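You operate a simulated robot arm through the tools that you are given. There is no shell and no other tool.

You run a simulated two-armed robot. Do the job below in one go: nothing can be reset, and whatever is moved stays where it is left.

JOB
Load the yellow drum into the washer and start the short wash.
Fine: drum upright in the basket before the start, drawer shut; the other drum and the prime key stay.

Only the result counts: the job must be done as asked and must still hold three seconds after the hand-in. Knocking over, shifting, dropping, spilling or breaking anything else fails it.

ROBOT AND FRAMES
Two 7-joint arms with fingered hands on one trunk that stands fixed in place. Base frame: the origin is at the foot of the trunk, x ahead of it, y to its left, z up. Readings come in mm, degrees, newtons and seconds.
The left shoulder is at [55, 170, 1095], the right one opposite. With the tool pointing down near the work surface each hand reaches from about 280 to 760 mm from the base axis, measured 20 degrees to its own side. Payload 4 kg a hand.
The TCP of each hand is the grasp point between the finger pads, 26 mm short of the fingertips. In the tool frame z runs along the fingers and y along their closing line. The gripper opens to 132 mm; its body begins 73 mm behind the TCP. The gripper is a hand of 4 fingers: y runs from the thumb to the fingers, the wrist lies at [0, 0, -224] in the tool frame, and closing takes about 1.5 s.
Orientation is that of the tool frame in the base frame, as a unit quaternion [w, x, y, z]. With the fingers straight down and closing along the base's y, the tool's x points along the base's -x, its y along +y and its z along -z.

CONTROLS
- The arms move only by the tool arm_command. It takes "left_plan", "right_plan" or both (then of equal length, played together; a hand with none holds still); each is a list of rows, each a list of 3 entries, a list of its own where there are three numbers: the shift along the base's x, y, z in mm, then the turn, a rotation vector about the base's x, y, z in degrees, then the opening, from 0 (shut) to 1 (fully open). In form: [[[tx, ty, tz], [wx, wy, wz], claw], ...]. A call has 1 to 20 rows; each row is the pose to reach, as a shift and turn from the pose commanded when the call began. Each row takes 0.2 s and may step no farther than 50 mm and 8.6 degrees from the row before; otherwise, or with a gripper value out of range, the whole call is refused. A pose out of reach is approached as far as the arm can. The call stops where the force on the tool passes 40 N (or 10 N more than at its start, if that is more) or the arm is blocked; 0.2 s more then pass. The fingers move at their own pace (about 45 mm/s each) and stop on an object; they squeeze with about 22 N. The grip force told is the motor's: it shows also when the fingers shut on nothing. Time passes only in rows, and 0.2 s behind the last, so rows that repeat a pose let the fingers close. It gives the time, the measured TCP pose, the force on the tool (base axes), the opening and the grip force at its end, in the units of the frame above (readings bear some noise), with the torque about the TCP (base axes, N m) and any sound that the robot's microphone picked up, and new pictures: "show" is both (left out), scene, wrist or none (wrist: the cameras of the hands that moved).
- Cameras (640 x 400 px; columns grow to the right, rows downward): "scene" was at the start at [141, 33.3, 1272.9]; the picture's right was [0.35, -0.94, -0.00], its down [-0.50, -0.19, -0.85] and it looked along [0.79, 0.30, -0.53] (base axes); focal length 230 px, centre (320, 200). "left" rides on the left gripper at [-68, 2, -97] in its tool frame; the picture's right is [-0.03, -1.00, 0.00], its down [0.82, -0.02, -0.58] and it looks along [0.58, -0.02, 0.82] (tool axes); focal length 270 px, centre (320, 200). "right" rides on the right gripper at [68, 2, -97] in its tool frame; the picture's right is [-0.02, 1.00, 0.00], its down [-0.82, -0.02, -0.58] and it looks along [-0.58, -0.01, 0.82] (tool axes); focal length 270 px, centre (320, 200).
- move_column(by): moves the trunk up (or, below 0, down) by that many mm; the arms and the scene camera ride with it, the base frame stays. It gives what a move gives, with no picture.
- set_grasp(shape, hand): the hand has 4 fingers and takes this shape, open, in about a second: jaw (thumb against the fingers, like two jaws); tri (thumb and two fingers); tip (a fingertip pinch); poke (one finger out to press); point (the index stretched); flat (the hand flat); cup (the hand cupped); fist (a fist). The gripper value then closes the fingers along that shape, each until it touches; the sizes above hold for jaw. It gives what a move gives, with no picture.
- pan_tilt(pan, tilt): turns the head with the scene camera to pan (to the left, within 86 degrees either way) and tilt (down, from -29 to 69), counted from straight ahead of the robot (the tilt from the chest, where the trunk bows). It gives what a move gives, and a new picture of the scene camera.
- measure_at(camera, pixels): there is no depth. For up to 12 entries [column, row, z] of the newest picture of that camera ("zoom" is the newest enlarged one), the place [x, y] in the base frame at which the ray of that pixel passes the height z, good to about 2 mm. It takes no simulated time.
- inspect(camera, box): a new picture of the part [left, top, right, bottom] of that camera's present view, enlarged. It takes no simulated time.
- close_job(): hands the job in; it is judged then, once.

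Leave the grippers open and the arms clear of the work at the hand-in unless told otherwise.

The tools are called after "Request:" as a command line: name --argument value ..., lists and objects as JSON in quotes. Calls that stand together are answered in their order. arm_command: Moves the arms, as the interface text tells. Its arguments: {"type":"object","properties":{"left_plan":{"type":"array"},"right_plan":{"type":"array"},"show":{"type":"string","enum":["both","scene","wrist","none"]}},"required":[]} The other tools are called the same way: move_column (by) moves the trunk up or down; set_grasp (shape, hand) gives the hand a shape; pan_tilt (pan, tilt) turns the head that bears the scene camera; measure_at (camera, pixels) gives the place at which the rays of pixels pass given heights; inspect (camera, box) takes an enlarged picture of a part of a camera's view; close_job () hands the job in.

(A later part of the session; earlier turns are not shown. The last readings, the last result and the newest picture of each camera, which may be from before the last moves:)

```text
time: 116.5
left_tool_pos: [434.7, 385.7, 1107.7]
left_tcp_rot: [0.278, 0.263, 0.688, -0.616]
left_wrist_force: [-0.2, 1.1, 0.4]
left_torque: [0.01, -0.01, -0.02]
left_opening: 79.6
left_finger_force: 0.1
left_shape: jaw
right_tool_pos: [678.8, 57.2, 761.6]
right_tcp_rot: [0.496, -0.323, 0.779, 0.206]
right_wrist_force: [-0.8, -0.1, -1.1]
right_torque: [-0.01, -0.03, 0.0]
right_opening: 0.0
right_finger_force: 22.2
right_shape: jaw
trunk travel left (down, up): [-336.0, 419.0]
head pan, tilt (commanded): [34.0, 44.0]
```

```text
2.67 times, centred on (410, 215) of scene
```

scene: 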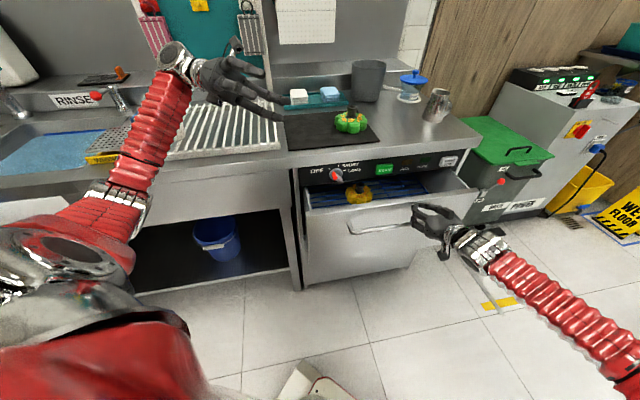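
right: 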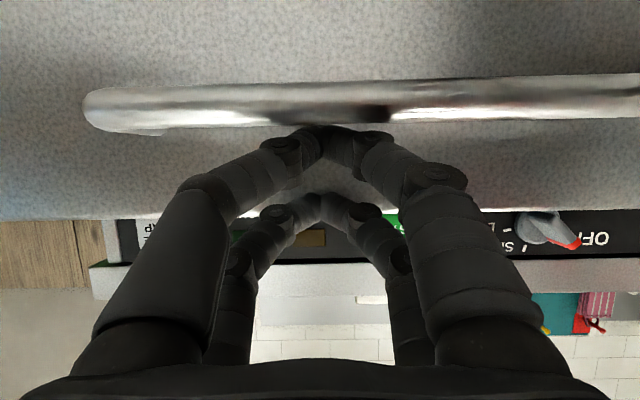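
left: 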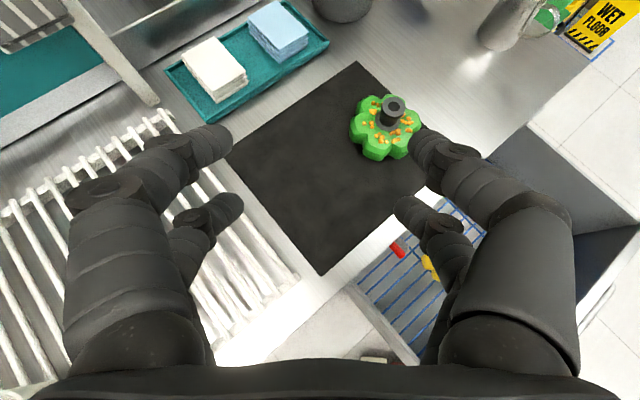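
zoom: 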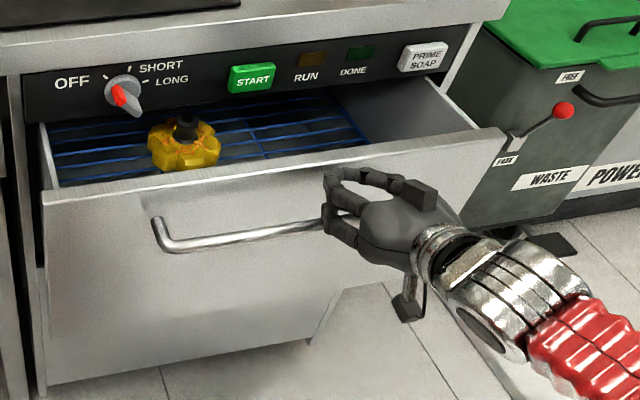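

The drum still stands upright and the fingertips are now below the lip edge on the face. Continue pushing.

Request:
arm_command --right_plan '[[[4, 4, 0], [0, 0, 0], 0], [[10, 10, 0], [0, 0, 0], 0], [[17, 17, 0], [0, 0, 0], 0], [[24, 24, 0], [0, 0, 0], 0], [[31, 31, 0], [0, 0, 0], 0], [[38, 38, 0], [0, 0, 0], 0], [[45, 45, 0], [0, 0, 0], 0], [[52, 52, 0], [0, 0, 0], 0], [[59, 59, 0], [0, 0, 0], 0], [[66, 66, 0], [0, 0, 0], 0], [[71, 71, 0], [0, 0, 0], 0]]' --show "both"

Request:
inspect --camera "scene" --box '[290, 140, 530, 290]'

```text
time: 119.0
left_tool_pos: [434.4, 383.7, 1107.8]
left_tcp_rot: [0.278, 0.263, 0.688, -0.617]
left_wrist_force: [-0.1, -1.5, 0.2]
left_torque: [0.01, 0.01, 0.0]
left_opening: 79.6
left_finger_force: 0.0
left_shape: jaw
right_tool_pos: [749.5, 128.1, 761.9]
right_tcp_rot: [0.497, -0.323, 0.779, 0.206]
right_wrist_force: [-0.2, -0.2, -0.1]
right_torque: [-0.01, 0.03, 0.02]
right_opening: 0.1
right_finger_force: 22.0
right_shape: jaw
trunk travel left (down, up): [-336.0, 419.0]
head pan, tilt (commanded): [34.0, 44.0]
```

scene: 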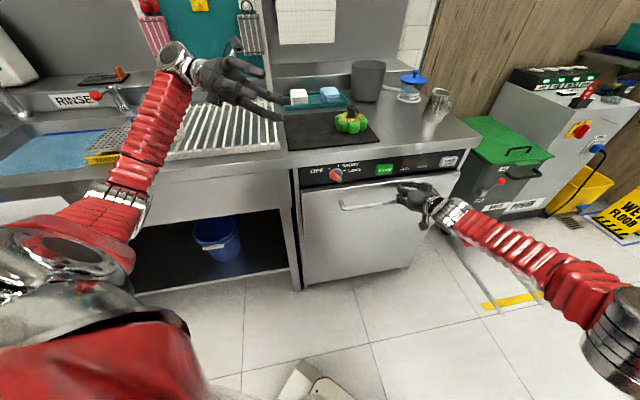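
right: 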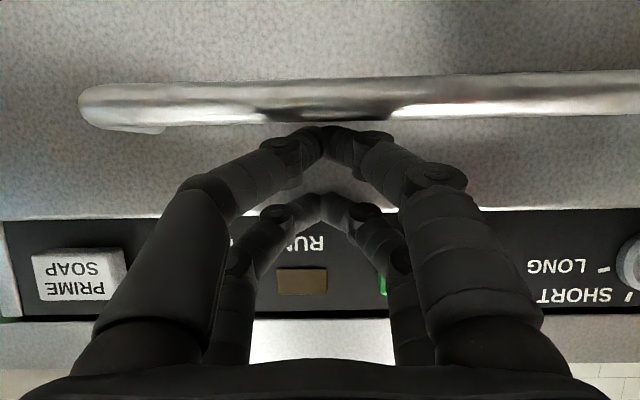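

```text
2.67 times, centred on (410, 215) of scene
```

zoom: 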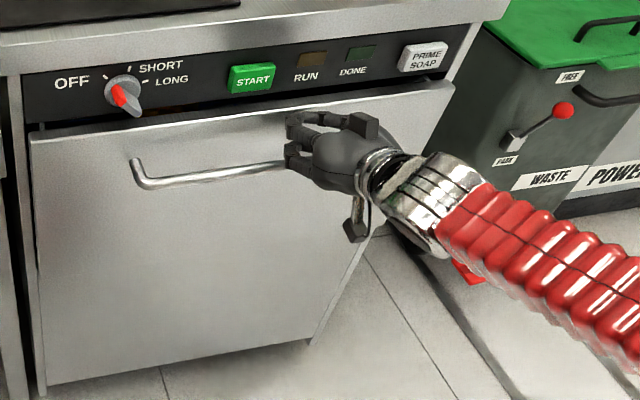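

Nearly shut, about 30 mm left, no force. Pushing the rest in small steps and watching the force.

Request:
arm_command --right_plan '[[[4, 4, 0], [0, 0, 0], 0], [[8, 8, 0], [0, 0, 0], 0], [[12, 12, 0], [0, 0, 0], 0], [[16, 16, 0], [0, 0, 0], 0], [[20, 20, 0], [0, 0, 0], 0], [[23, 23, 0], [0, 0, 0], 0], [[26, 26, 0], [0, 0, 0], 0]]' --show "both"

Request:
inspect --camera "scene" --box '[290, 140, 530, 290]'

```text
time: 120.4
left_tool_pos: [431.7, 382.2, 1109.3]
left_tcp_rot: [0.279, 0.264, 0.688, -0.615]
left_wrist_force: [0.2, 0.1, -0.5]
left_torque: [0.04, 0.03, 0.01]
left_opening: 79.8
left_finger_force: 0.0
left_shape: jaw
right_tool_pos: [770.3, 147.5, 760.6]
right_tcp_rot: [0.495, -0.323, 0.78, 0.204]
right_wrist_force: [-22.0, -17.0, 6.7]
right_torque: [0.32, -0.33, 0.18]
right_opening: 0.0
right_finger_force: 22.2
right_shape: jaw
trunk travel left (down, up): [-336.0, 419.0]
head pan, tilt (commanded): [34.0, 44.0]
stopped in row 7 (right hand): the force on the tool passed its limit at 46 N (the readings are from after the stop); the commanded pose is now the measured one
```

scene: 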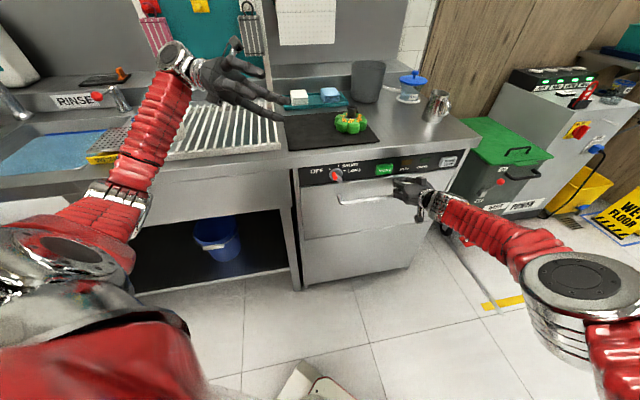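
right: 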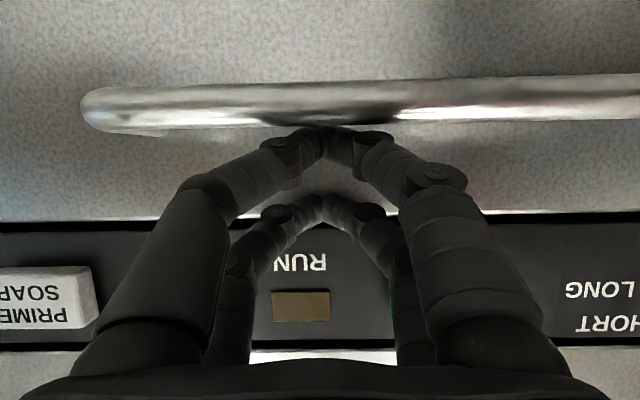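

```text
2.67 times, centred on (410, 215) of scene
```

zoom: 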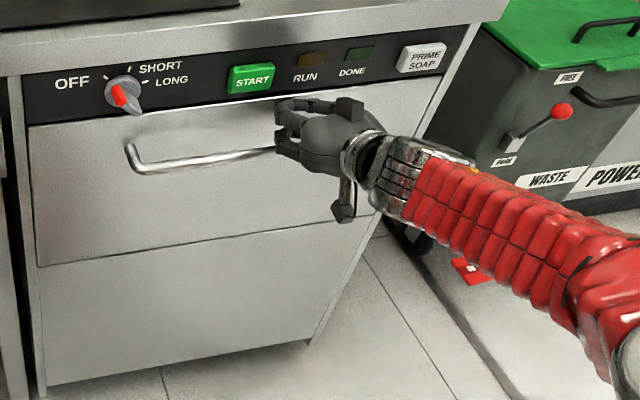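

The push met a firm stop (46 N) with the front flush – the drawer is shut. I'll back the right hand off 80 mm and verify the closure.

Request:
arm_command --right_plan '[[[-7, -7, 0], [0, 0, 0], 0], [[-20, -20, 5], [0, 0, 0], 0], [[-35, -35, 15], [0, 0, 0], 0], [[-50, -50, 25], [0, 0, 0], 0], [[-60, -60, 35], [0, 0, 0], 0]]' --show "both"

Request:
inspect --camera "scene" --box '[290, 140, 490, 265]'

```text
time: 121.6
left_tool_pos: [433.2, 383.5, 1107.7]
left_tcp_rot: [0.278, 0.264, 0.688, -0.616]
left_wrist_force: [-1.3, 0.9, -0.2]
left_torque: [0.01, 0.02, 0.03]
left_opening: 79.7
left_finger_force: 0.0
left_shape: jaw
right_tool_pos: [710.8, 87.5, 794.2]
right_tcp_rot: [0.495, -0.323, 0.781, 0.204]
right_wrist_force: [0.1, -0.1, -0.7]
right_torque: [-0.06, 0.04, 0.02]
right_opening: 0.0
right_finger_force: 22.4
right_shape: jaw
trunk travel left (down, up): [-336.0, 419.0]
head pan, tilt (commanded): [34.0, 44.0]
```

scene: 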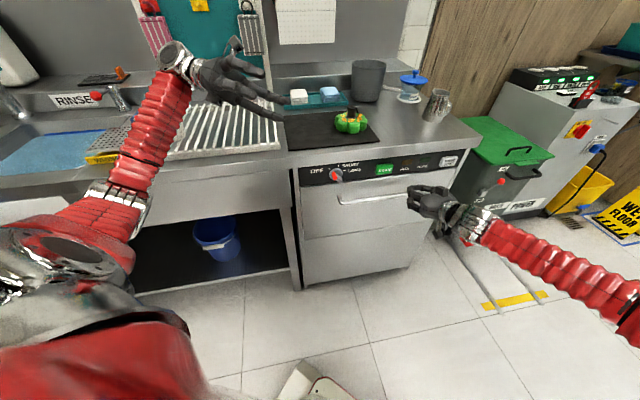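
right: 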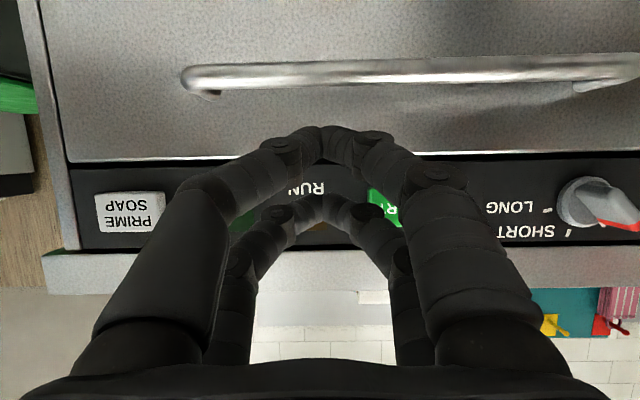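

```text
3.20 times, centred on (390, 202) of scene
```

zoom: 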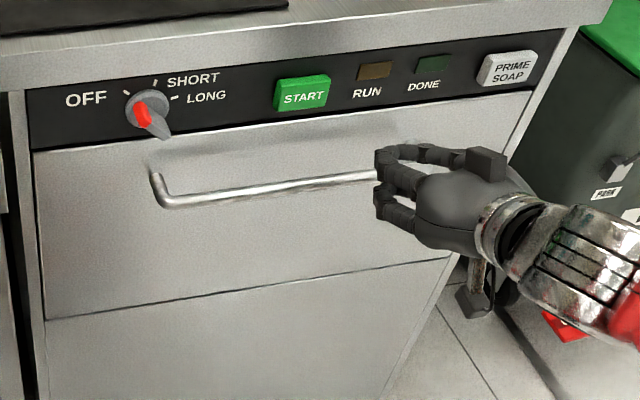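

The drawer looks flush as at the beginning. I'll verify with the bar's left corner at (341.6,202.9), and measure the knob's ticks: OFF (329.5,168.9), SHORT (338.4,165.8), LONG (344.4,170.2).

Request:
measure_at --camera "scene" --pixels '[[341.6, 202.9, 722], [341.6, 202.9, 730], [329.5, 168.9, 800], [329.5, 168.9, 850], [338.4, 165.8, 800], [338.4, 165.8, 850], [344.4, 170.2, 800], [344.4, 170.2, 850], [336, 174, 800], [336, 174, 850]]'

Request:
inspect --camera "scene" --box '[308, 155, 372, 195]'

Request:
inspect --camera "right" --box '[480, 140, 640, 240]'

```text
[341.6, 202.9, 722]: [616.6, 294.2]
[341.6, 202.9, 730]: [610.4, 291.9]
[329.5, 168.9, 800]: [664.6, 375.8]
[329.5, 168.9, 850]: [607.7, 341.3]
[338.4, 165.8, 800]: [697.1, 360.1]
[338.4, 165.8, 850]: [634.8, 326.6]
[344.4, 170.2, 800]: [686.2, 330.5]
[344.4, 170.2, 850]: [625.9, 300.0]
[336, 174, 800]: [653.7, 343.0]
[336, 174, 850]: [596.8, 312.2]
```

```text
10.00 times, centred on (340, 175) of scene
```

zoom: 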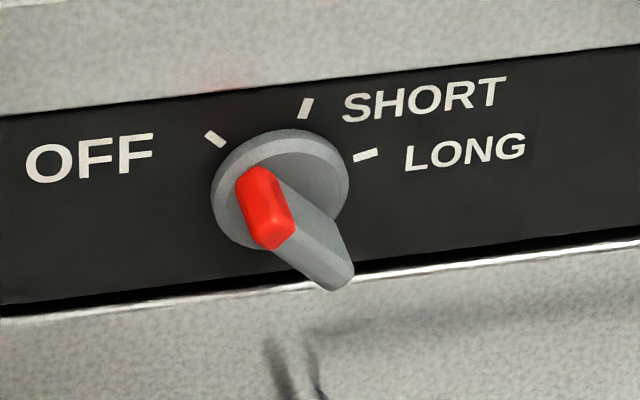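

```text
4.00 times, centred on (560, 190) of right
```

zoom: 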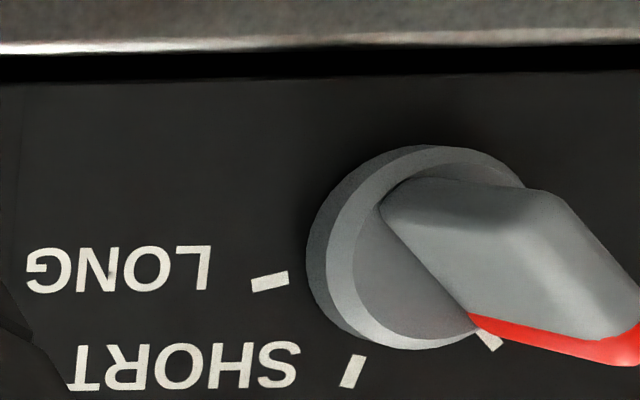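

The drawer is shut (bar back at its original place). From the ticks I get the knob axis at about (636,335,816); OFF at −43°, SHORT at +15° from vertical, so a turn of ~60° clockwise is needed. I'll bring the right hand in front of the knob, horizontal, rolled 45° so the fingers straddle the lever across its thickness.

Request:
arm_command --right_plan '[[[-20, 20, 3], [-1.82, -6.01, 1.23], 0.2], [[-40, 41, 6], [-3.64, -12.02, 2.46], 0.35], [[-60, 61, 8], [-5.46, -18.03, 3.68], 0.35], [[-80, 82, 11], [-7.28, -24.05, 4.91], 0.35], [[-100, 102, 14], [-9.1, -30.06, 6.14], 0.35], [[-120, 122, 17], [-10.92, -36.07, 7.37], 0.35], [[-140, 143, 19], [-12.74, -42.08, 8.59], 0.35], [[-160, 163, 22], [-14.56, -48.09, 9.82], 0.35], [[-160, 163, 22], [-14.56, -48.09, 9.82], 0.35]]' --show "both"

```text
time: 123.6
left_tool_pos: [434.6, 384.7, 1107.4]
left_tcp_rot: [0.277, 0.263, 0.688, -0.616]
left_wrist_force: [0.5, 0.0, 0.7]
left_torque: [0.0, -0.02, -0.01]
left_opening: 79.7
left_finger_force: 0.0
left_shape: jaw
right_tool_pos: [551.9, 251.6, 815.9]
right_tcp_rot: [0.707, -0.5, 0.501, -0.002]
right_wrist_force: [0.3, -0.4, 0.1]
right_torque: [-0.03, -0.02, 0.02]
right_opening: 46.0
right_finger_force: 0.1
right_shape: jaw
trunk travel left (down, up): [-336.0, 419.0]
head pan, tilt (commanded): [34.0, 44.0]
```

scene: 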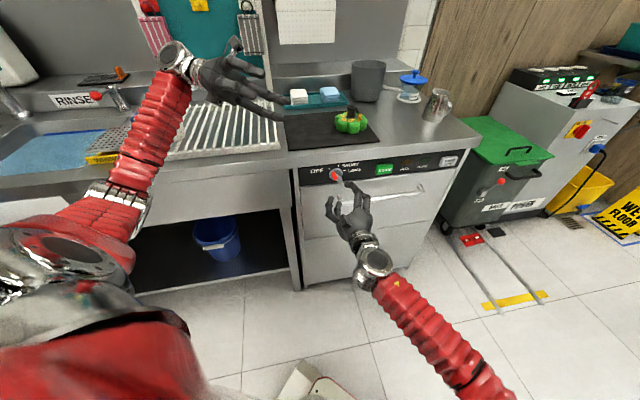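
right: 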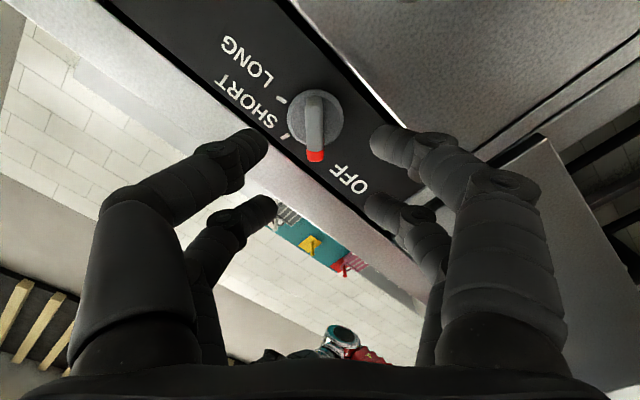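

Very good: the lever appears exactly upright in the picture between the finger pairs (red end at (315,156), disc centre about (315,117)). I'll zoom for a fine lateral correction.

Request:
inspect --camera "right" --box '[220, 50, 420, 175]'

```text
3.20 times, centred on (320, 112) of right
```

zoom: 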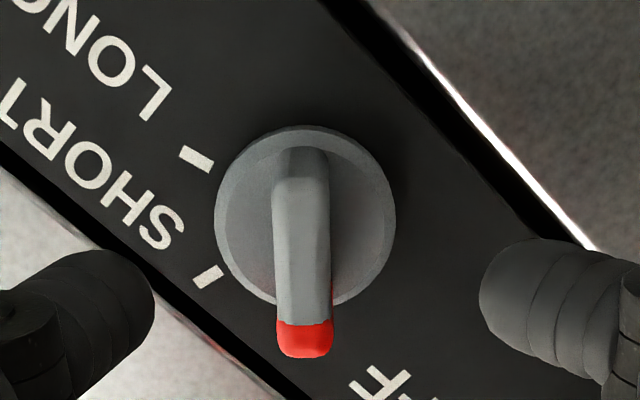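

Lever thickness ~12 mm, and I need a ~3 mm sideways correction. Advancing 58 mm toward the panel with that correction, fingers 46 mm open.

Request:
arm_command --right_plan '[[[11.5, 8.5, 2.1], [0, 0, 0], 0.35], [[22, 19, 2.1], [0, 0, 0], 0.35], [[32.5, 29.5, 2.1], [0, 0, 0], 0.35], [[42.5, 39.5, 2.1], [0, 0, 0], 0.35], [[42.5, 39.5, 2.1], [0, 0, 0], 0.35]]' --show "both"

Request:
inspect --camera "right" --box '[180, 40, 460, 215]'

```text
time: 124.8
left_tool_pos: [433.9, 383.8, 1107.7]
left_tcp_rot: [0.279, 0.263, 0.688, -0.616]
left_wrist_force: [-0.3, -0.1, 0.6]
left_torque: [-0.04, -0.02, 0.01]
left_opening: 79.5
left_finger_force: 0.0
left_shape: jaw
right_tool_pos: [595.7, 290.2, 818.4]
right_tcp_rot: [0.706, -0.5, 0.501, -0.002]
right_wrist_force: [1.0, -0.5, 0.5]
right_torque: [-0.01, 0.02, 0.0]
right_opening: 45.8
right_finger_force: 0.1
right_shape: jaw
trunk travel left (down, up): [-336.0, 419.0]
head pan, tilt (commanded): [34.0, 44.0]
```

scene: 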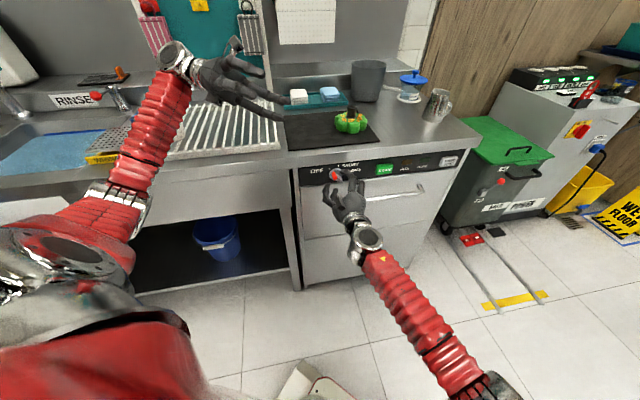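
right: 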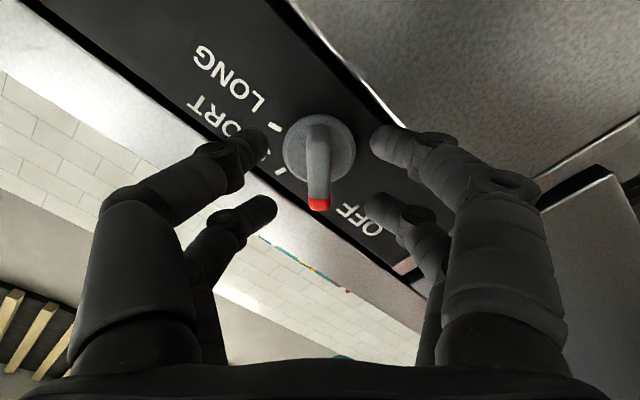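

```text
2.29 times, centred on (320, 128) of right
```

zoom: 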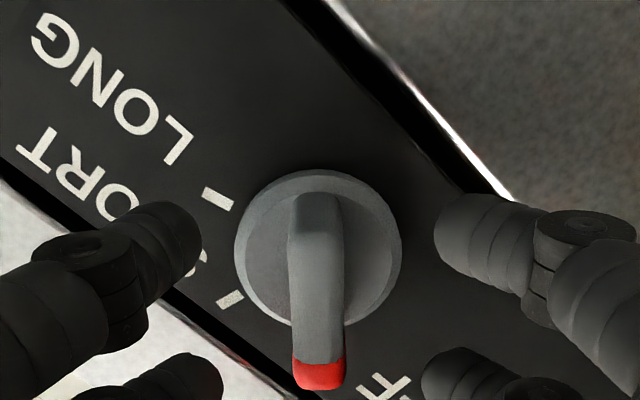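

The lever is centred. Advancing 16 mm more so the tips reach past the lever's front, then closing gently.

Request:
arm_command --right_plan '[[[5.5, 5.5, 0], [0, 0, 0], 0.35], [[11.3, 11.3, 0], [0, 0, 0], 0.35], [[11.3, 11.3, 0], [0, 0, 0], 0.35]]' --show "wrist"

Request:
inspect --camera "right" --box '[180, 60, 460, 235]'

```text
time: 125.6
left_tool_pos: [433.5, 383.6, 1109.2]
left_tcp_rot: [0.278, 0.263, 0.688, -0.616]
left_wrist_force: [0.1, -0.4, -0.1]
left_torque: [0.0, 0.01, -0.01]
left_opening: 79.7
left_finger_force: 0.1
left_shape: jaw
right_tool_pos: [608.3, 296.6, 813.9]
right_tcp_rot: [0.704, -0.501, 0.503, -0.005]
right_wrist_force: [-0.4, 0.3, 0.3]
right_torque: [-0.01, -0.03, 0.02]
right_opening: 45.7
right_finger_force: 0.0
right_shape: jaw
trunk travel left (down, up): [-336.0, 419.0]
head pan, tilt (commanded): [34.0, 44.0]
```

right: 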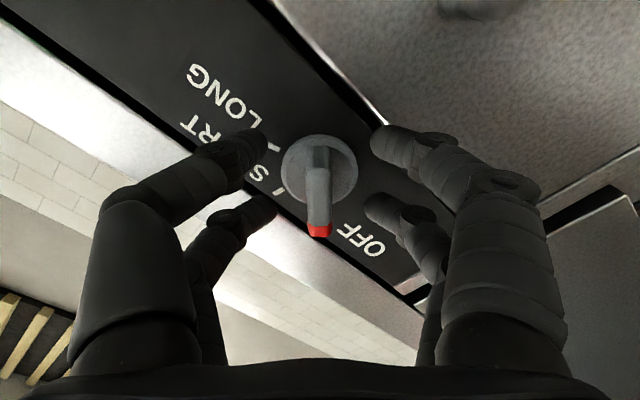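

```text
2.29 times, centred on (320, 148) of right
```

zoom: 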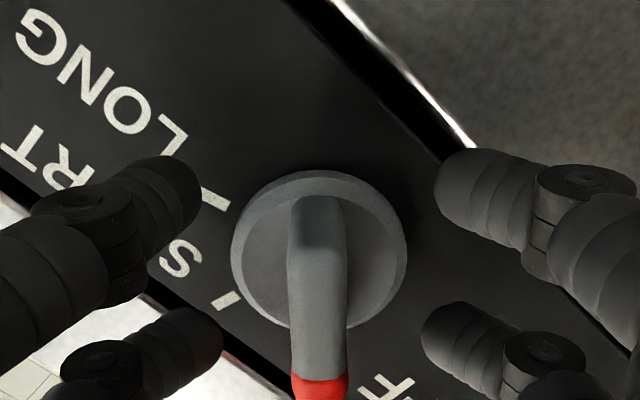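

The hand has slipped ~5.5 mm along the lever direction (lower-right). I'll correct by (−2.8,+2.8,+3.9) mm before closing.

Request:
arm_command --right_plan '[[[-2.8, 2.8, 3.9], [0, 0, 0], 0.35], [[-2.8, 2.8, 3.9], [0, 0, 0], 0.35]]' --show "wrist"

Request:
inspect --camera "scene" --box '[290, 140, 450, 240]'

```text
time: 126.2
left_tool_pos: [434.5, 385.5, 1108.1]
left_tcp_rot: [0.278, 0.263, 0.688, -0.616]
left_wrist_force: [-0.2, -0.3, 0.8]
left_torque: [0.03, 0.01, -0.01]
left_opening: 79.6
left_finger_force: 0.2
left_shape: jaw
right_tool_pos: [606.2, 301.7, 820.1]
right_tcp_rot: [0.705, -0.501, 0.502, -0.005]
right_wrist_force: [0.1, -0.1, -0.3]
right_torque: [0.02, 0.02, 0.0]
right_opening: 45.9
right_finger_force: 0.1
right_shape: jaw
trunk travel left (down, up): [-336.0, 419.0]
head pan, tilt (commanded): [34.0, 44.0]
```

right: 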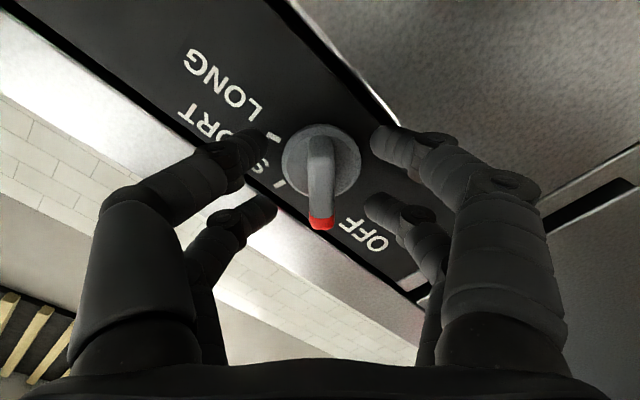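

```text
4.00 times, centred on (370, 190) of scene
```

zoom: 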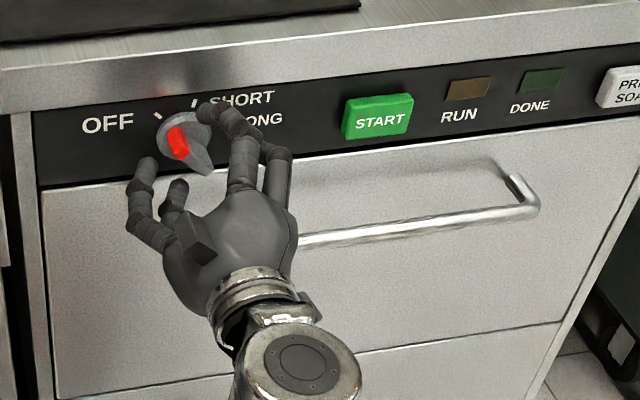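

Centred now. Closing the fingers on the lever.

Request:
arm_command --right_plan '[[[0, 0, 0], [0, 0, 0], 0.25], [[0, 0, 0], [0, 0, 0], 0.15], [[0, 0, 0], [0, 0, 0], 0.05], [[0, 0, 0], [0, 0, 0], 0], [[0, 0, 0], [0, 0, 0], 0], [[0, 0, 0], [0, 0, 0], 0]]' --show "wrist"

Request:
inspect --camera "right" --box '[220, 90, 420, 265]'

```text
time: 127.6
left_tool_pos: [434.8, 385.4, 1108.5]
left_tcp_rot: [0.279, 0.262, 0.689, -0.616]
left_wrist_force: [0.5, -0.1, 0.4]
left_torque: [0.04, -0.01, -0.01]
left_opening: 79.5
left_finger_force: 0.0
left_shape: jaw
right_tool_pos: [608.3, 301.3, 820.9]
right_tcp_rot: [0.705, -0.5, 0.503, -0.005]
right_wrist_force: [4.0, 5.0, 0.8]
right_torque: [-0.03, 0.01, -0.03]
right_opening: 5.4
right_finger_force: 21.9
right_shape: jaw
trunk travel left (down, up): [-336.0, 419.0]
head pan, tilt (commanded): [34.0, 44.0]
```

right: 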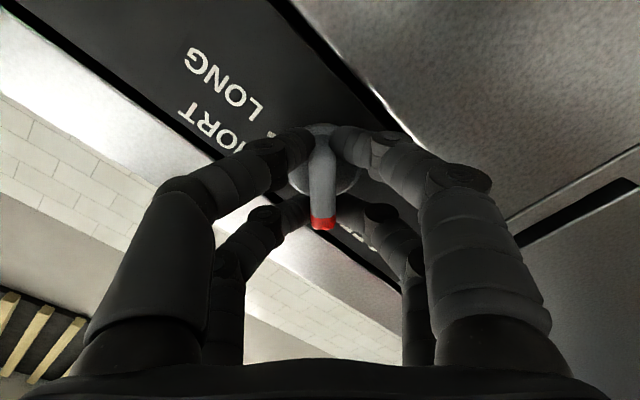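

```text
2.29 times, centred on (320, 178) of right
```

zoom: 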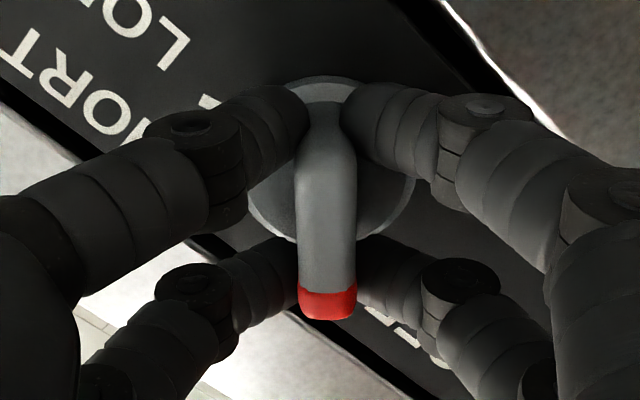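

Both finger pairs hold the lever (22 N, 5 mm). Now I turn clockwise (about the inward axis (0.707,0.707,0)), 30° first.

Request:
arm_command --right_plan '[[[0, 0, 0], [4.24, 4.24, 0], 0], [[0, 0, 0], [8.49, 8.49, 0], 0], [[0, 0, 0], [12.73, 12.73, 0], 0], [[0, 0, 0], [16.97, 16.97, 0], 0], [[0, 0, 0], [21.21, 21.21, 0], 0]]' --show "both"

Request:
inspect --camera "scene" --box '[300, 150, 396, 210]'

```text
time: 129.0
left_tool_pos: [433.1, 386.4, 1108.5]
left_tcp_rot: [0.278, 0.263, 0.688, -0.617]
left_wrist_force: [0.3, 0.4, 0.2]
left_torque: [0.02, 0.02, -0.03]
left_opening: 79.6
left_finger_force: 0.0
left_shape: jaw
right_tool_pos: [631.1, 266.7, 802.5]
right_tcp_rot: [0.682, -0.373, 0.613, 0.145]
right_wrist_force: [-19.6, 27.3, -6.9]
right_torque: [-0.56, -0.25, 0.6]
right_opening: 18.8
right_finger_force: 21.7
right_shape: jaw
trunk travel left (down, up): [-336.0, 419.0]
head pan, tilt (commanded): [34.0, 44.0]
stopped in row 5 (right hand): the arm was blocked; the commanded pose is now the measured one
```

scene: 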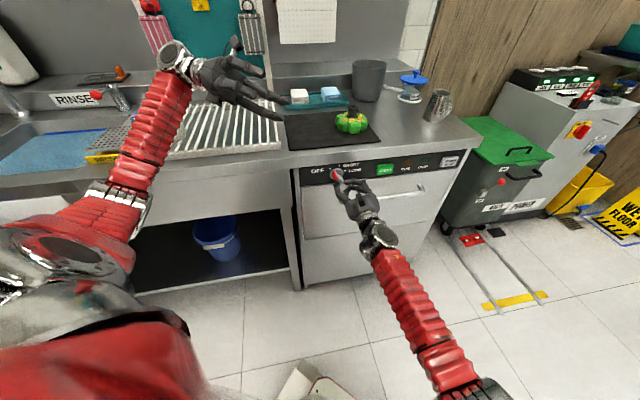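
right: 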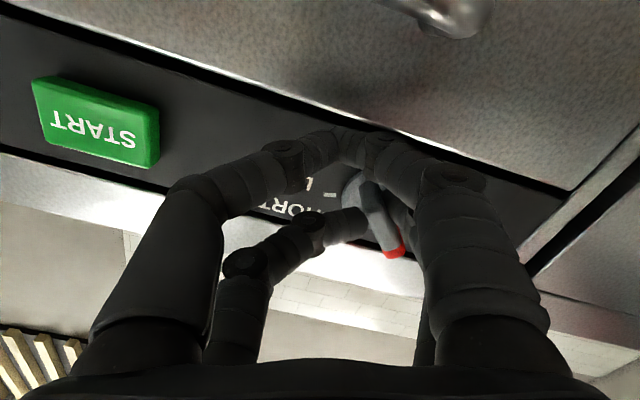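

```text
6.67 times, centred on (348, 180) of scene
```

zoom: 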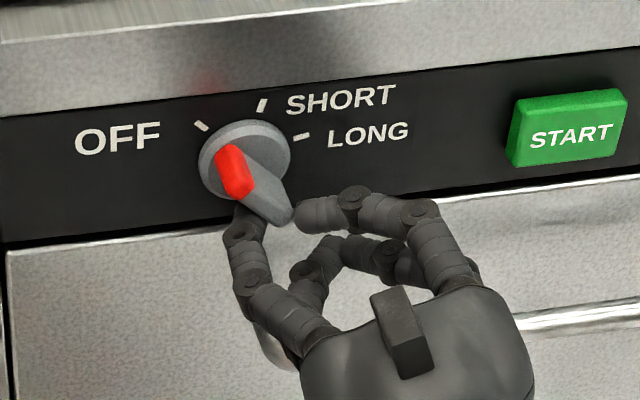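

The hand slid off to the lower right (the right arm hit a limit while rolling); the lever still points at OFF. I'll open the fingers and back straight off, then rethink.

Request:
arm_command --right_plan '[[[0, 0, 0], [0, 0, 0], 0.2], [[0, 0, 0], [0, 0, 0], 0.35], [[-3, -3, 0], [0, 0, 0], 0.35], [[-15, -15, 0], [0, 0, 0], 0.35], [[-30, -30, 0], [0, 0, 0], 0.35], [[-45, -45, 0], [0, 0, 0], 0.35], [[-60, -60, 0], [0, 0, 0], 0.35]]' --show "both"

Request:
inspect --camera "scene" --box '[300, 150, 396, 210]'

```text
time: 130.6
left_tool_pos: [433.9, 383.8, 1108.4]
left_tcp_rot: [0.278, 0.263, 0.688, -0.616]
left_wrist_force: [0.1, 0.7, 0.2]
left_torque: [-0.01, 0.02, -0.03]
left_opening: 79.4
left_finger_force: 0.0
left_shape: jaw
right_tool_pos: [574.3, 203.1, 802.2]
right_tcp_rot: [0.681, -0.366, 0.617, 0.145]
right_wrist_force: [-0.2, -0.4, -0.9]
right_torque: [-0.02, 0.01, 0.0]
right_opening: 45.7
right_finger_force: 0.1
right_shape: jaw
trunk travel left (down, up): [-336.0, 419.0]
head pan, tilt (commanded): [34.0, 44.0]
```

scene: 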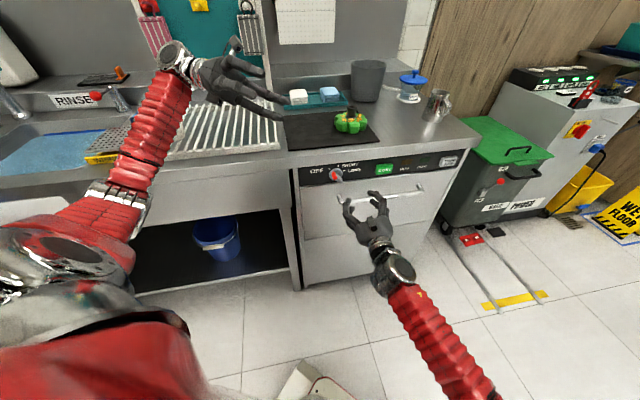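
right: 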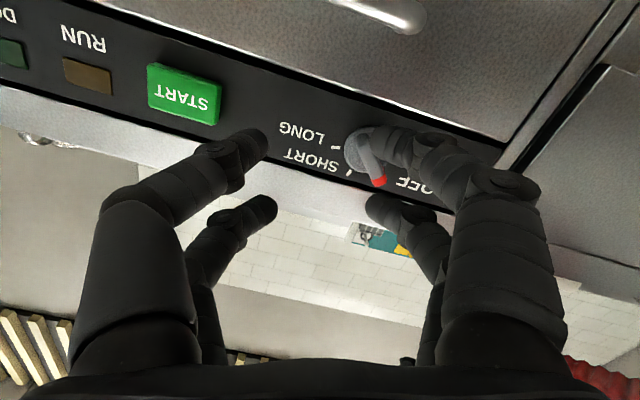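

```text
6.67 times, centred on (348, 180) of scene
```

zoom: 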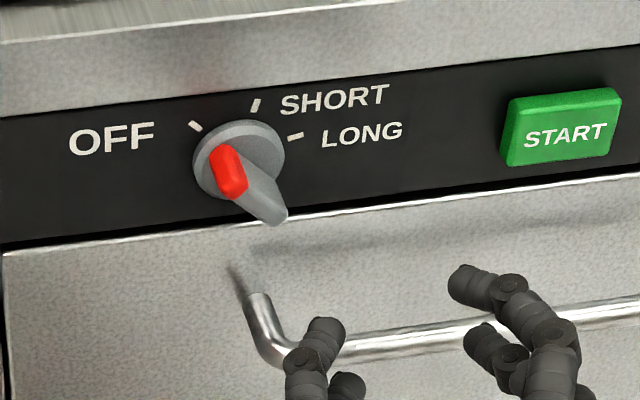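

The knob is unchanged at OFF and the hand is free. Let me look down to see the right elbow.

Request:
pan_tilt --pan 10 --tilt 66

```text
time: 131.5
left_tool_pos: [434.6, 383.2, 1108.3]
left_tcp_rot: [0.278, 0.264, 0.688, -0.616]
left_wrist_force: [-0.8, 0.5, 0.4]
left_torque: [0.02, 0.02, -0.01]
left_opening: 79.7
left_finger_force: 0.1
left_shape: jaw
right_tool_pos: [573.4, 203.4, 800.8]
right_tcp_rot: [0.681, -0.366, 0.617, 0.144]
right_wrist_force: [0.2, 0.3, 0.5]
right_torque: [-0.03, 0.0, 0.01]
right_opening: 46.1
right_finger_force: 0.1
right_shape: jaw
trunk travel left (down, up): [-336.0, 419.0]
head pan, tilt (commanded): [10.0, 66.0]
```

scene: 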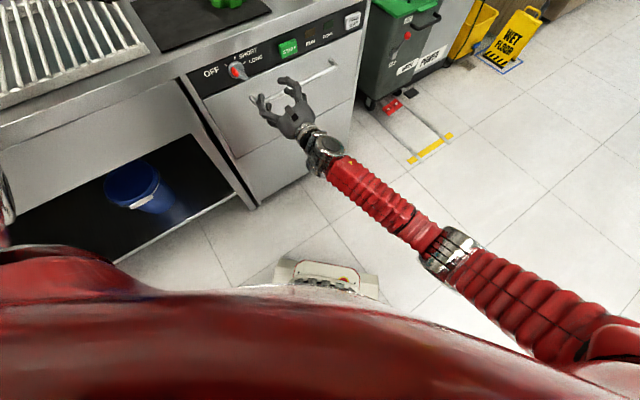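

The right elbow is free, so the limit is in the wrist. I'll locate the elbow at pixel (450,250) to work out the wrist angles.

Request:
measure_at --camera "scene" --pixels '[[450, 250, 750], [450, 250, 800], [450, 250, 850], [450, 250, 900], [450, 250, 950], [325, 157, 800]]'

```text
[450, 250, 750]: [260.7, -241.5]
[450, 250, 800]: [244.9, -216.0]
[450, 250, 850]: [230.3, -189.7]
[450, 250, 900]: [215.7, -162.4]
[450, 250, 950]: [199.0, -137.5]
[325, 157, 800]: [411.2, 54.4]
```

The wrist is almost straight in line with the forearm there – a singular pose, which explains the drift. I'll instead point the right hand 45° downward (well-bent wrist) and pinch just the lever's red end with the leading finger pair, then drag it along its arc. First the pre-position about (537,255,850).

Request:
arm_command --right_plan '[[[-8, 4, 8], [-2.43, 6.16, -0.76], 0.35], [[-14, 12, 16], [-4.85, 12.33, -1.52], 0.35], [[-20, 20, 24], [-7.28, 18.49, -2.28], 0.35], [[-25, 28, 32], [-9.7, 24.66, -3.05], 0.35], [[-30, 36, 40], [-12.13, 30.82, -3.81], 0.35], [[-34, 44, 46], [-14.55, 36.99, -4.57], 0.35], [[-36.4, 51.5, 49], [-16.98, 43.15, -5.33], 0.35], [[-36.4, 51.5, 49], [-16.98, 43.15, -5.33], 0.35]]' --show "wrist"

Request:
pan_tilt --pan 34 --tilt 44

```text
time: 133.3
left_tool_pos: [434.3, 384.7, 1108.2]
left_tcp_rot: [0.278, 0.263, 0.688, -0.616]
left_wrist_force: [-0.6, 0.1, 0.7]
left_torque: [0.0, 0.02, 0.04]
left_opening: 79.9
left_finger_force: 0.1
left_shape: jaw
right_tool_pos: [535.7, 256.1, 853.0]
right_tcp_rot: [0.353, -0.355, 0.853, 0.149]
right_wrist_force: [0.6, -0.2, 1.7]
right_torque: [-0.01, 0.01, 0.0]
right_opening: 46.0
right_finger_force: 0.0
right_shape: jaw
trunk travel left (down, up): [-336.0, 419.0]
head pan, tilt (commanded): [10.0, 66.0]
```

right: 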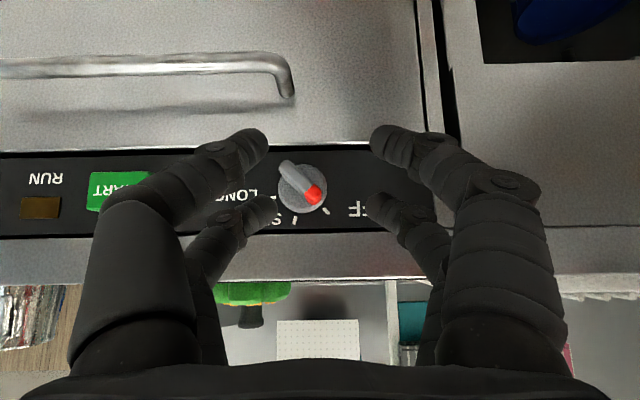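

```text
time: 134.2
left_tool_pos: [433.8, 383.8, 1109.4]
left_tcp_rot: [0.279, 0.263, 0.688, -0.616]
left_wrist_force: [-0.5, 0.0, -0.1]
left_torque: [-0.02, 0.0, 0.02]
left_opening: 79.6
left_finger_force: 0.2
left_shape: jaw
right_tool_pos: [536.6, 255.6, 852.4]
right_tcp_rot: [0.353, -0.354, 0.853, 0.147]
right_wrist_force: [0.5, 1.1, -0.3]
right_torque: [-0.01, 0.04, 0.03]
right_opening: 46.0
right_finger_force: 0.0
right_shape: jaw
trunk travel left (down, up): [-336.0, 419.0]
head pan, tilt (commanded): [34.0, 44.0]
```

scene: 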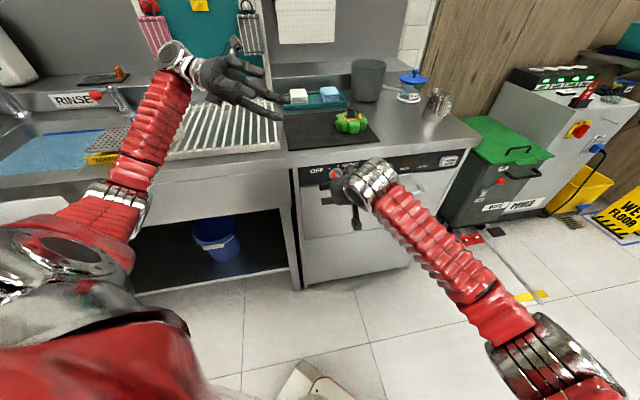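

The wrist is now well bent and tracking is exact. I'll enlarge the knob in this view.

Request:
inspect --camera "right" --box '[230, 130, 390, 230]'

```text
4.00 times, centred on (310, 180) of right
```

zoom: 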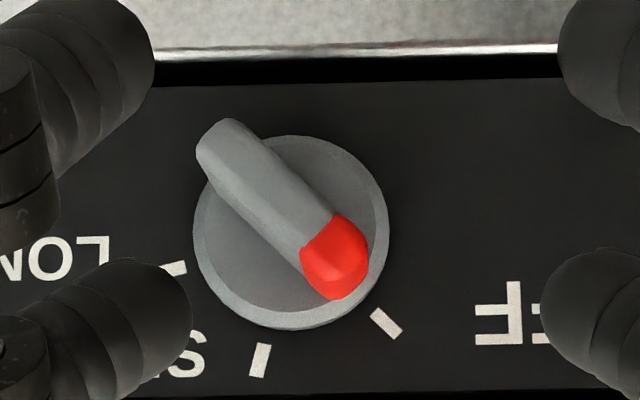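

The picture gives the red end at about (t=201.5, z=833), ~40 mm off the panel. I'll lower 14 mm and advance so the upper finger pair straddles the red end.

Request:
arm_command --right_plan '[[[4, 0, -7], [0, 0, 0], 0.35], [[12, 8, -14.4], [0, 0, 0], 0.35], [[24, 20, -14.4], [0, 0, 0], 0.35], [[36, 32, -14.4], [0, 0, 0], 0.35], [[44, 40, -14.4], [0, 0, 0], 0.35], [[50.7, 46.7, -14.4], [0, 0, 0], 0.35], [[50.7, 46.7, -14.4], [0, 0, 0], 0.35]]' --show "both"

Request:
inspect --camera "right" --box '[220, 90, 420, 240]'

Request:
inspect --camera "scene" --box '[300, 140, 428, 220]'

```text
time: 135.8
left_tool_pos: [433.6, 382.7, 1107.6]
left_tcp_rot: [0.279, 0.264, 0.688, -0.616]
left_wrist_force: [0.2, 1.6, -0.5]
left_torque: [0.03, 0.02, 0.02]
left_opening: 79.6
left_finger_force: 0.0
left_shape: jaw
right_tool_pos: [586.7, 302.0, 838.8]
right_tcp_rot: [0.353, -0.355, 0.853, 0.148]
right_wrist_force: [-0.4, -0.9, 0.7]
right_torque: [0.01, -0.01, 0.02]
right_opening: 46.1
right_finger_force: 0.0
right_shape: jaw
trunk travel left (down, up): [-336.0, 419.0]
head pan, tilt (commanded): [34.0, 44.0]
```

scene: 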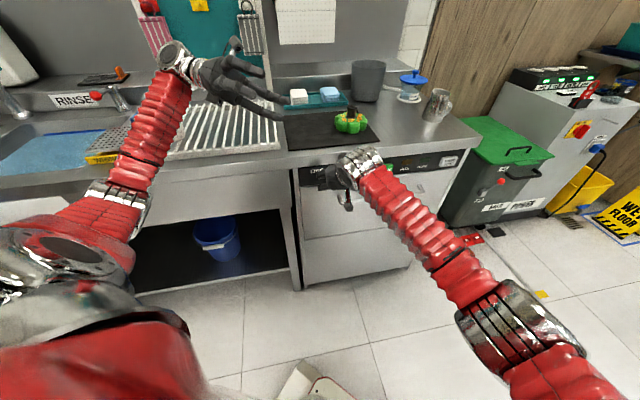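
right: 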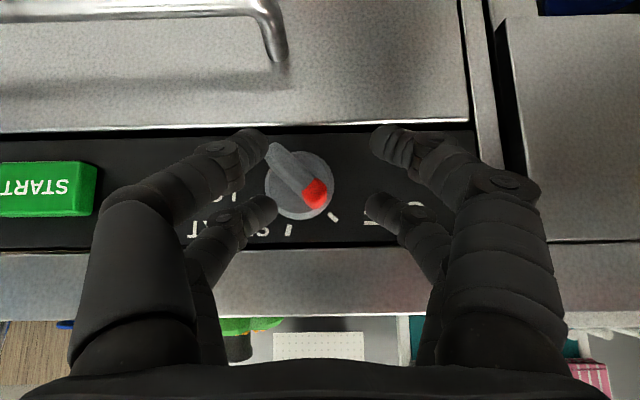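

```text
2.67 times, centred on (320, 165) of right
```

zoom: 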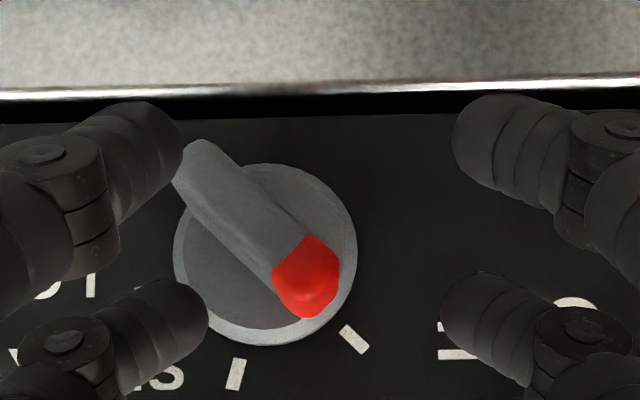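

```text
5.00 times, centred on (364, 180) of scene
```

zoom: 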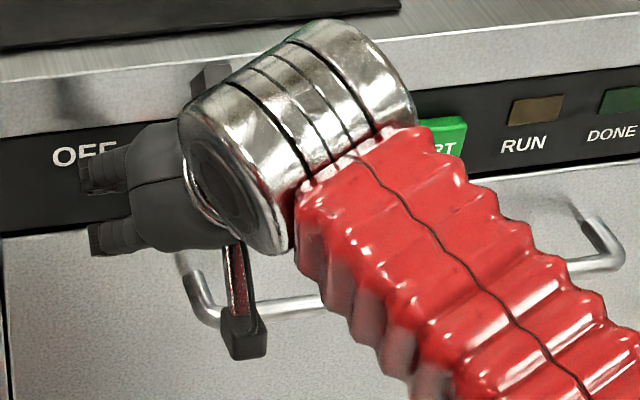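

Tracking is exact in this posture. Better idea: with the two finger pairs upright about the knob axis, simply closing the jaw will push the red end right and the grey end left, aligning the lever with the hand. I'll back off a little, reduce the downward tilt to 25° (so both pairs reach the lever), open to 66 mm and centre on the knob.

Request:
arm_command --right_plan '[[[-15, -18, 0], [0, 0, 0], 0.4], [[-28, -36, 0], [2.8, -2.8, 0], 0.5], [[-26, -40, -4], [6, -6, 0], 0.5], [[-24, -40, -8], [10, -10, 0], 0.5], [[-22.4, -39, -11.8], [14.14, -14.14, 0], 0.5], [[-22.4, -39, -11.8], [14.14, -14.14, 0], 0.5]]' --show "wrist"

Request:
inspect --camera "right" --box '[200, 70, 440, 220]'

```text
time: 137.2
left_tool_pos: [434.7, 384.4, 1108.1]
left_tcp_rot: [0.278, 0.264, 0.688, -0.616]
left_wrist_force: [0.5, 0.0, 0.6]
left_torque: [0.02, 0.01, -0.01]
left_opening: 79.4
left_finger_force: 0.1
left_shape: jaw
right_tool_pos: [564.2, 262.2, 826.2]
right_tcp_rot: [0.497, -0.323, 0.778, 0.207]
right_wrist_force: [0.1, -0.6, 1.4]
right_torque: [-0.02, 0.02, -0.01]
right_opening: 65.5
right_finger_force: 0.1
right_shape: jaw
trunk travel left (down, up): [-336.0, 419.0]
head pan, tilt (commanded): [34.0, 44.0]
```

right: 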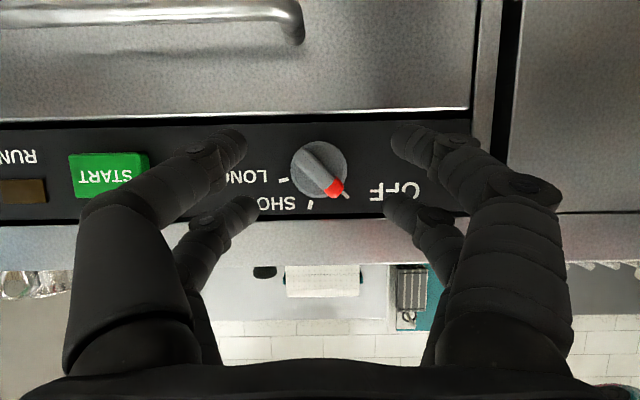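

```text
2.67 times, centred on (320, 145) of right
```

zoom: 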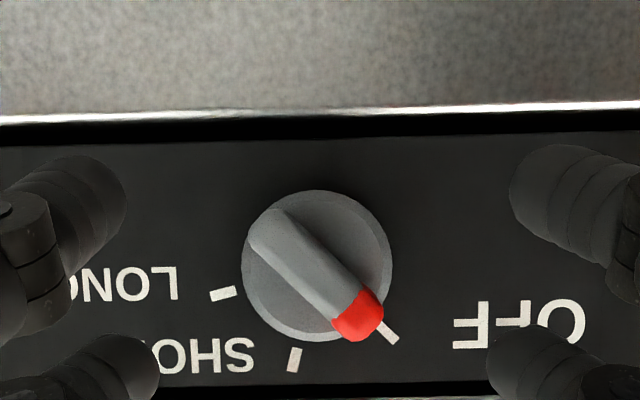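

Centred on the knob. Advancing 41 mm, then checking before the last 12 mm.

Request:
arm_command --right_plan '[[[10, 10, 0], [0, 0, 0], 0.5], [[20, 20, 0], [0, 0, 0], 0.5], [[29, 29, 0], [0, 0, 0], 0.5], [[29, 29, 0], [0, 0, 0], 0.5]]' --show "wrist"

Request:
inspect --camera "right" --box '[200, 90, 440, 240]'

```text
time: 138.2
left_tool_pos: [435.0, 384.5, 1109.2]
left_tcp_rot: [0.278, 0.264, 0.687, -0.617]
left_wrist_force: [-0.8, -1.2, -0.2]
left_torque: [0.0, -0.02, -0.03]
left_opening: 79.6
left_finger_force: 0.0
left_shape: jaw
right_tool_pos: [594.0, 291.4, 826.1]
right_tcp_rot: [0.495, -0.324, 0.779, 0.207]
right_wrist_force: [-0.4, -0.3, 0.6]
right_torque: [0.02, -0.01, 0.02]
right_opening: 65.3
right_finger_force: 0.1
right_shape: jaw
trunk travel left (down, up): [-336.0, 419.0]
head pan, tilt (commanded): [34.0, 44.0]
```

right: 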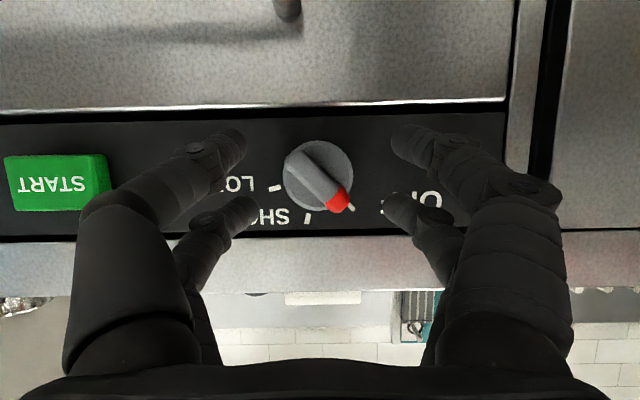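

```text
2.67 times, centred on (320, 165) of right
```

zoom: 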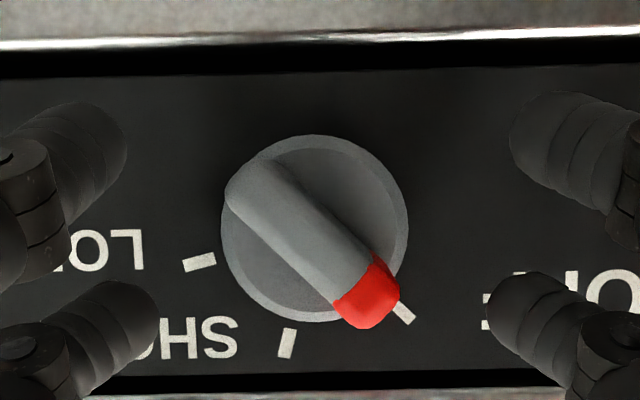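

The lever sits centrally between the four fingertips. Advancing the last 11 mm and then closing.

Request:
arm_command --right_plan '[[[4, 4, 0], [0, 0, 0], 0.5], [[8, 8, 0], [0, 0, 0], 0.5], [[8, 8, 0], [0, 0, 0], 0.5]]' --show "none"

Request:
arm_command --right_plan '[[[0, 0, 0], [0, 0, 0], 0.4], [[0, 0, 0], [0, 0, 0], 0.3], [[0, 0, 0], [0, 0, 0], 0.2], [[0, 0, 0], [0, 0, 0], 0.1], [[0, 0, 0], [0, 0, 0], 0], [[0, 0, 0], [0, 0, 0], 0], [[0, 0, 0], [0, 0, 0], 0]]' --show "wrist"

Request:
inspect --camera "right" --box '[200, 90, 440, 240]'

```text
time: 139.0
left_tool_pos: [434.8, 383.1, 1107.8]
left_tcp_rot: [0.278, 0.263, 0.688, -0.616]
left_wrist_force: [0.3, -0.3, -0.1]
left_torque: [0.0, 0.02, -0.01]
left_opening: 79.8
left_finger_force: 0.1
left_shape: jaw
right_tool_pos: [601.4, 299.2, 825.8]
right_tcp_rot: [0.496, -0.324, 0.779, 0.207]
right_wrist_force: [-0.2, 1.4, -0.6]
right_torque: [-0.02, 0.03, -0.02]
right_opening: 65.6
right_finger_force: 0.0
right_shape: jaw
trunk travel left (down, up): [-336.0, 419.0]
head pan, tilt (commanded): [34.0, 44.0]
```

```text
time: 140.6
left_tool_pos: [435.2, 382.5, 1109.2]
left_tcp_rot: [0.278, 0.263, 0.688, -0.616]
left_wrist_force: [0.1, 0.4, 0.0]
left_torque: [0.02, -0.01, 0.01]
left_opening: 79.9
left_finger_force: 0.0
left_shape: jaw
right_tool_pos: [602.6, 299.5, 825.6]
right_tcp_rot: [0.496, -0.323, 0.779, 0.206]
right_wrist_force: [3.3, -0.7, 1.4]
right_torque: [0.3, -0.16, -0.18]
right_opening: 10.1
right_finger_force: 22.6
right_shape: jaw
trunk travel left (down, up): [-336.0, 419.0]
head pan, tilt (commanded): [34.0, 44.0]
```

right: 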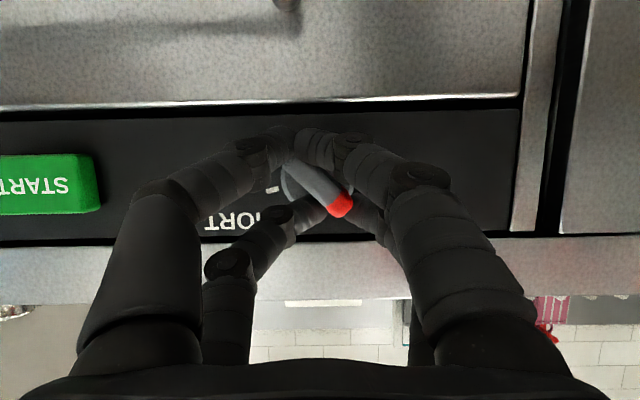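

```text
2.67 times, centred on (320, 165) of right
```

zoom: 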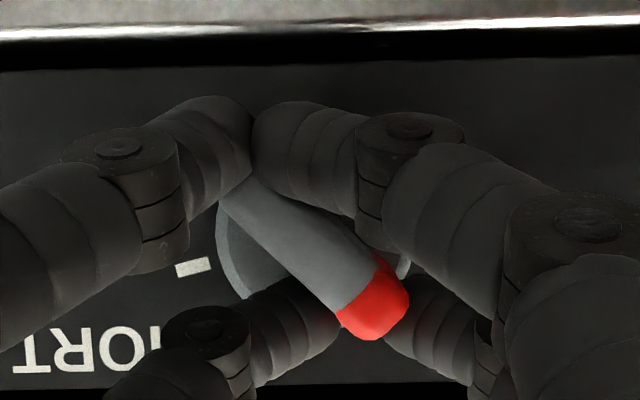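

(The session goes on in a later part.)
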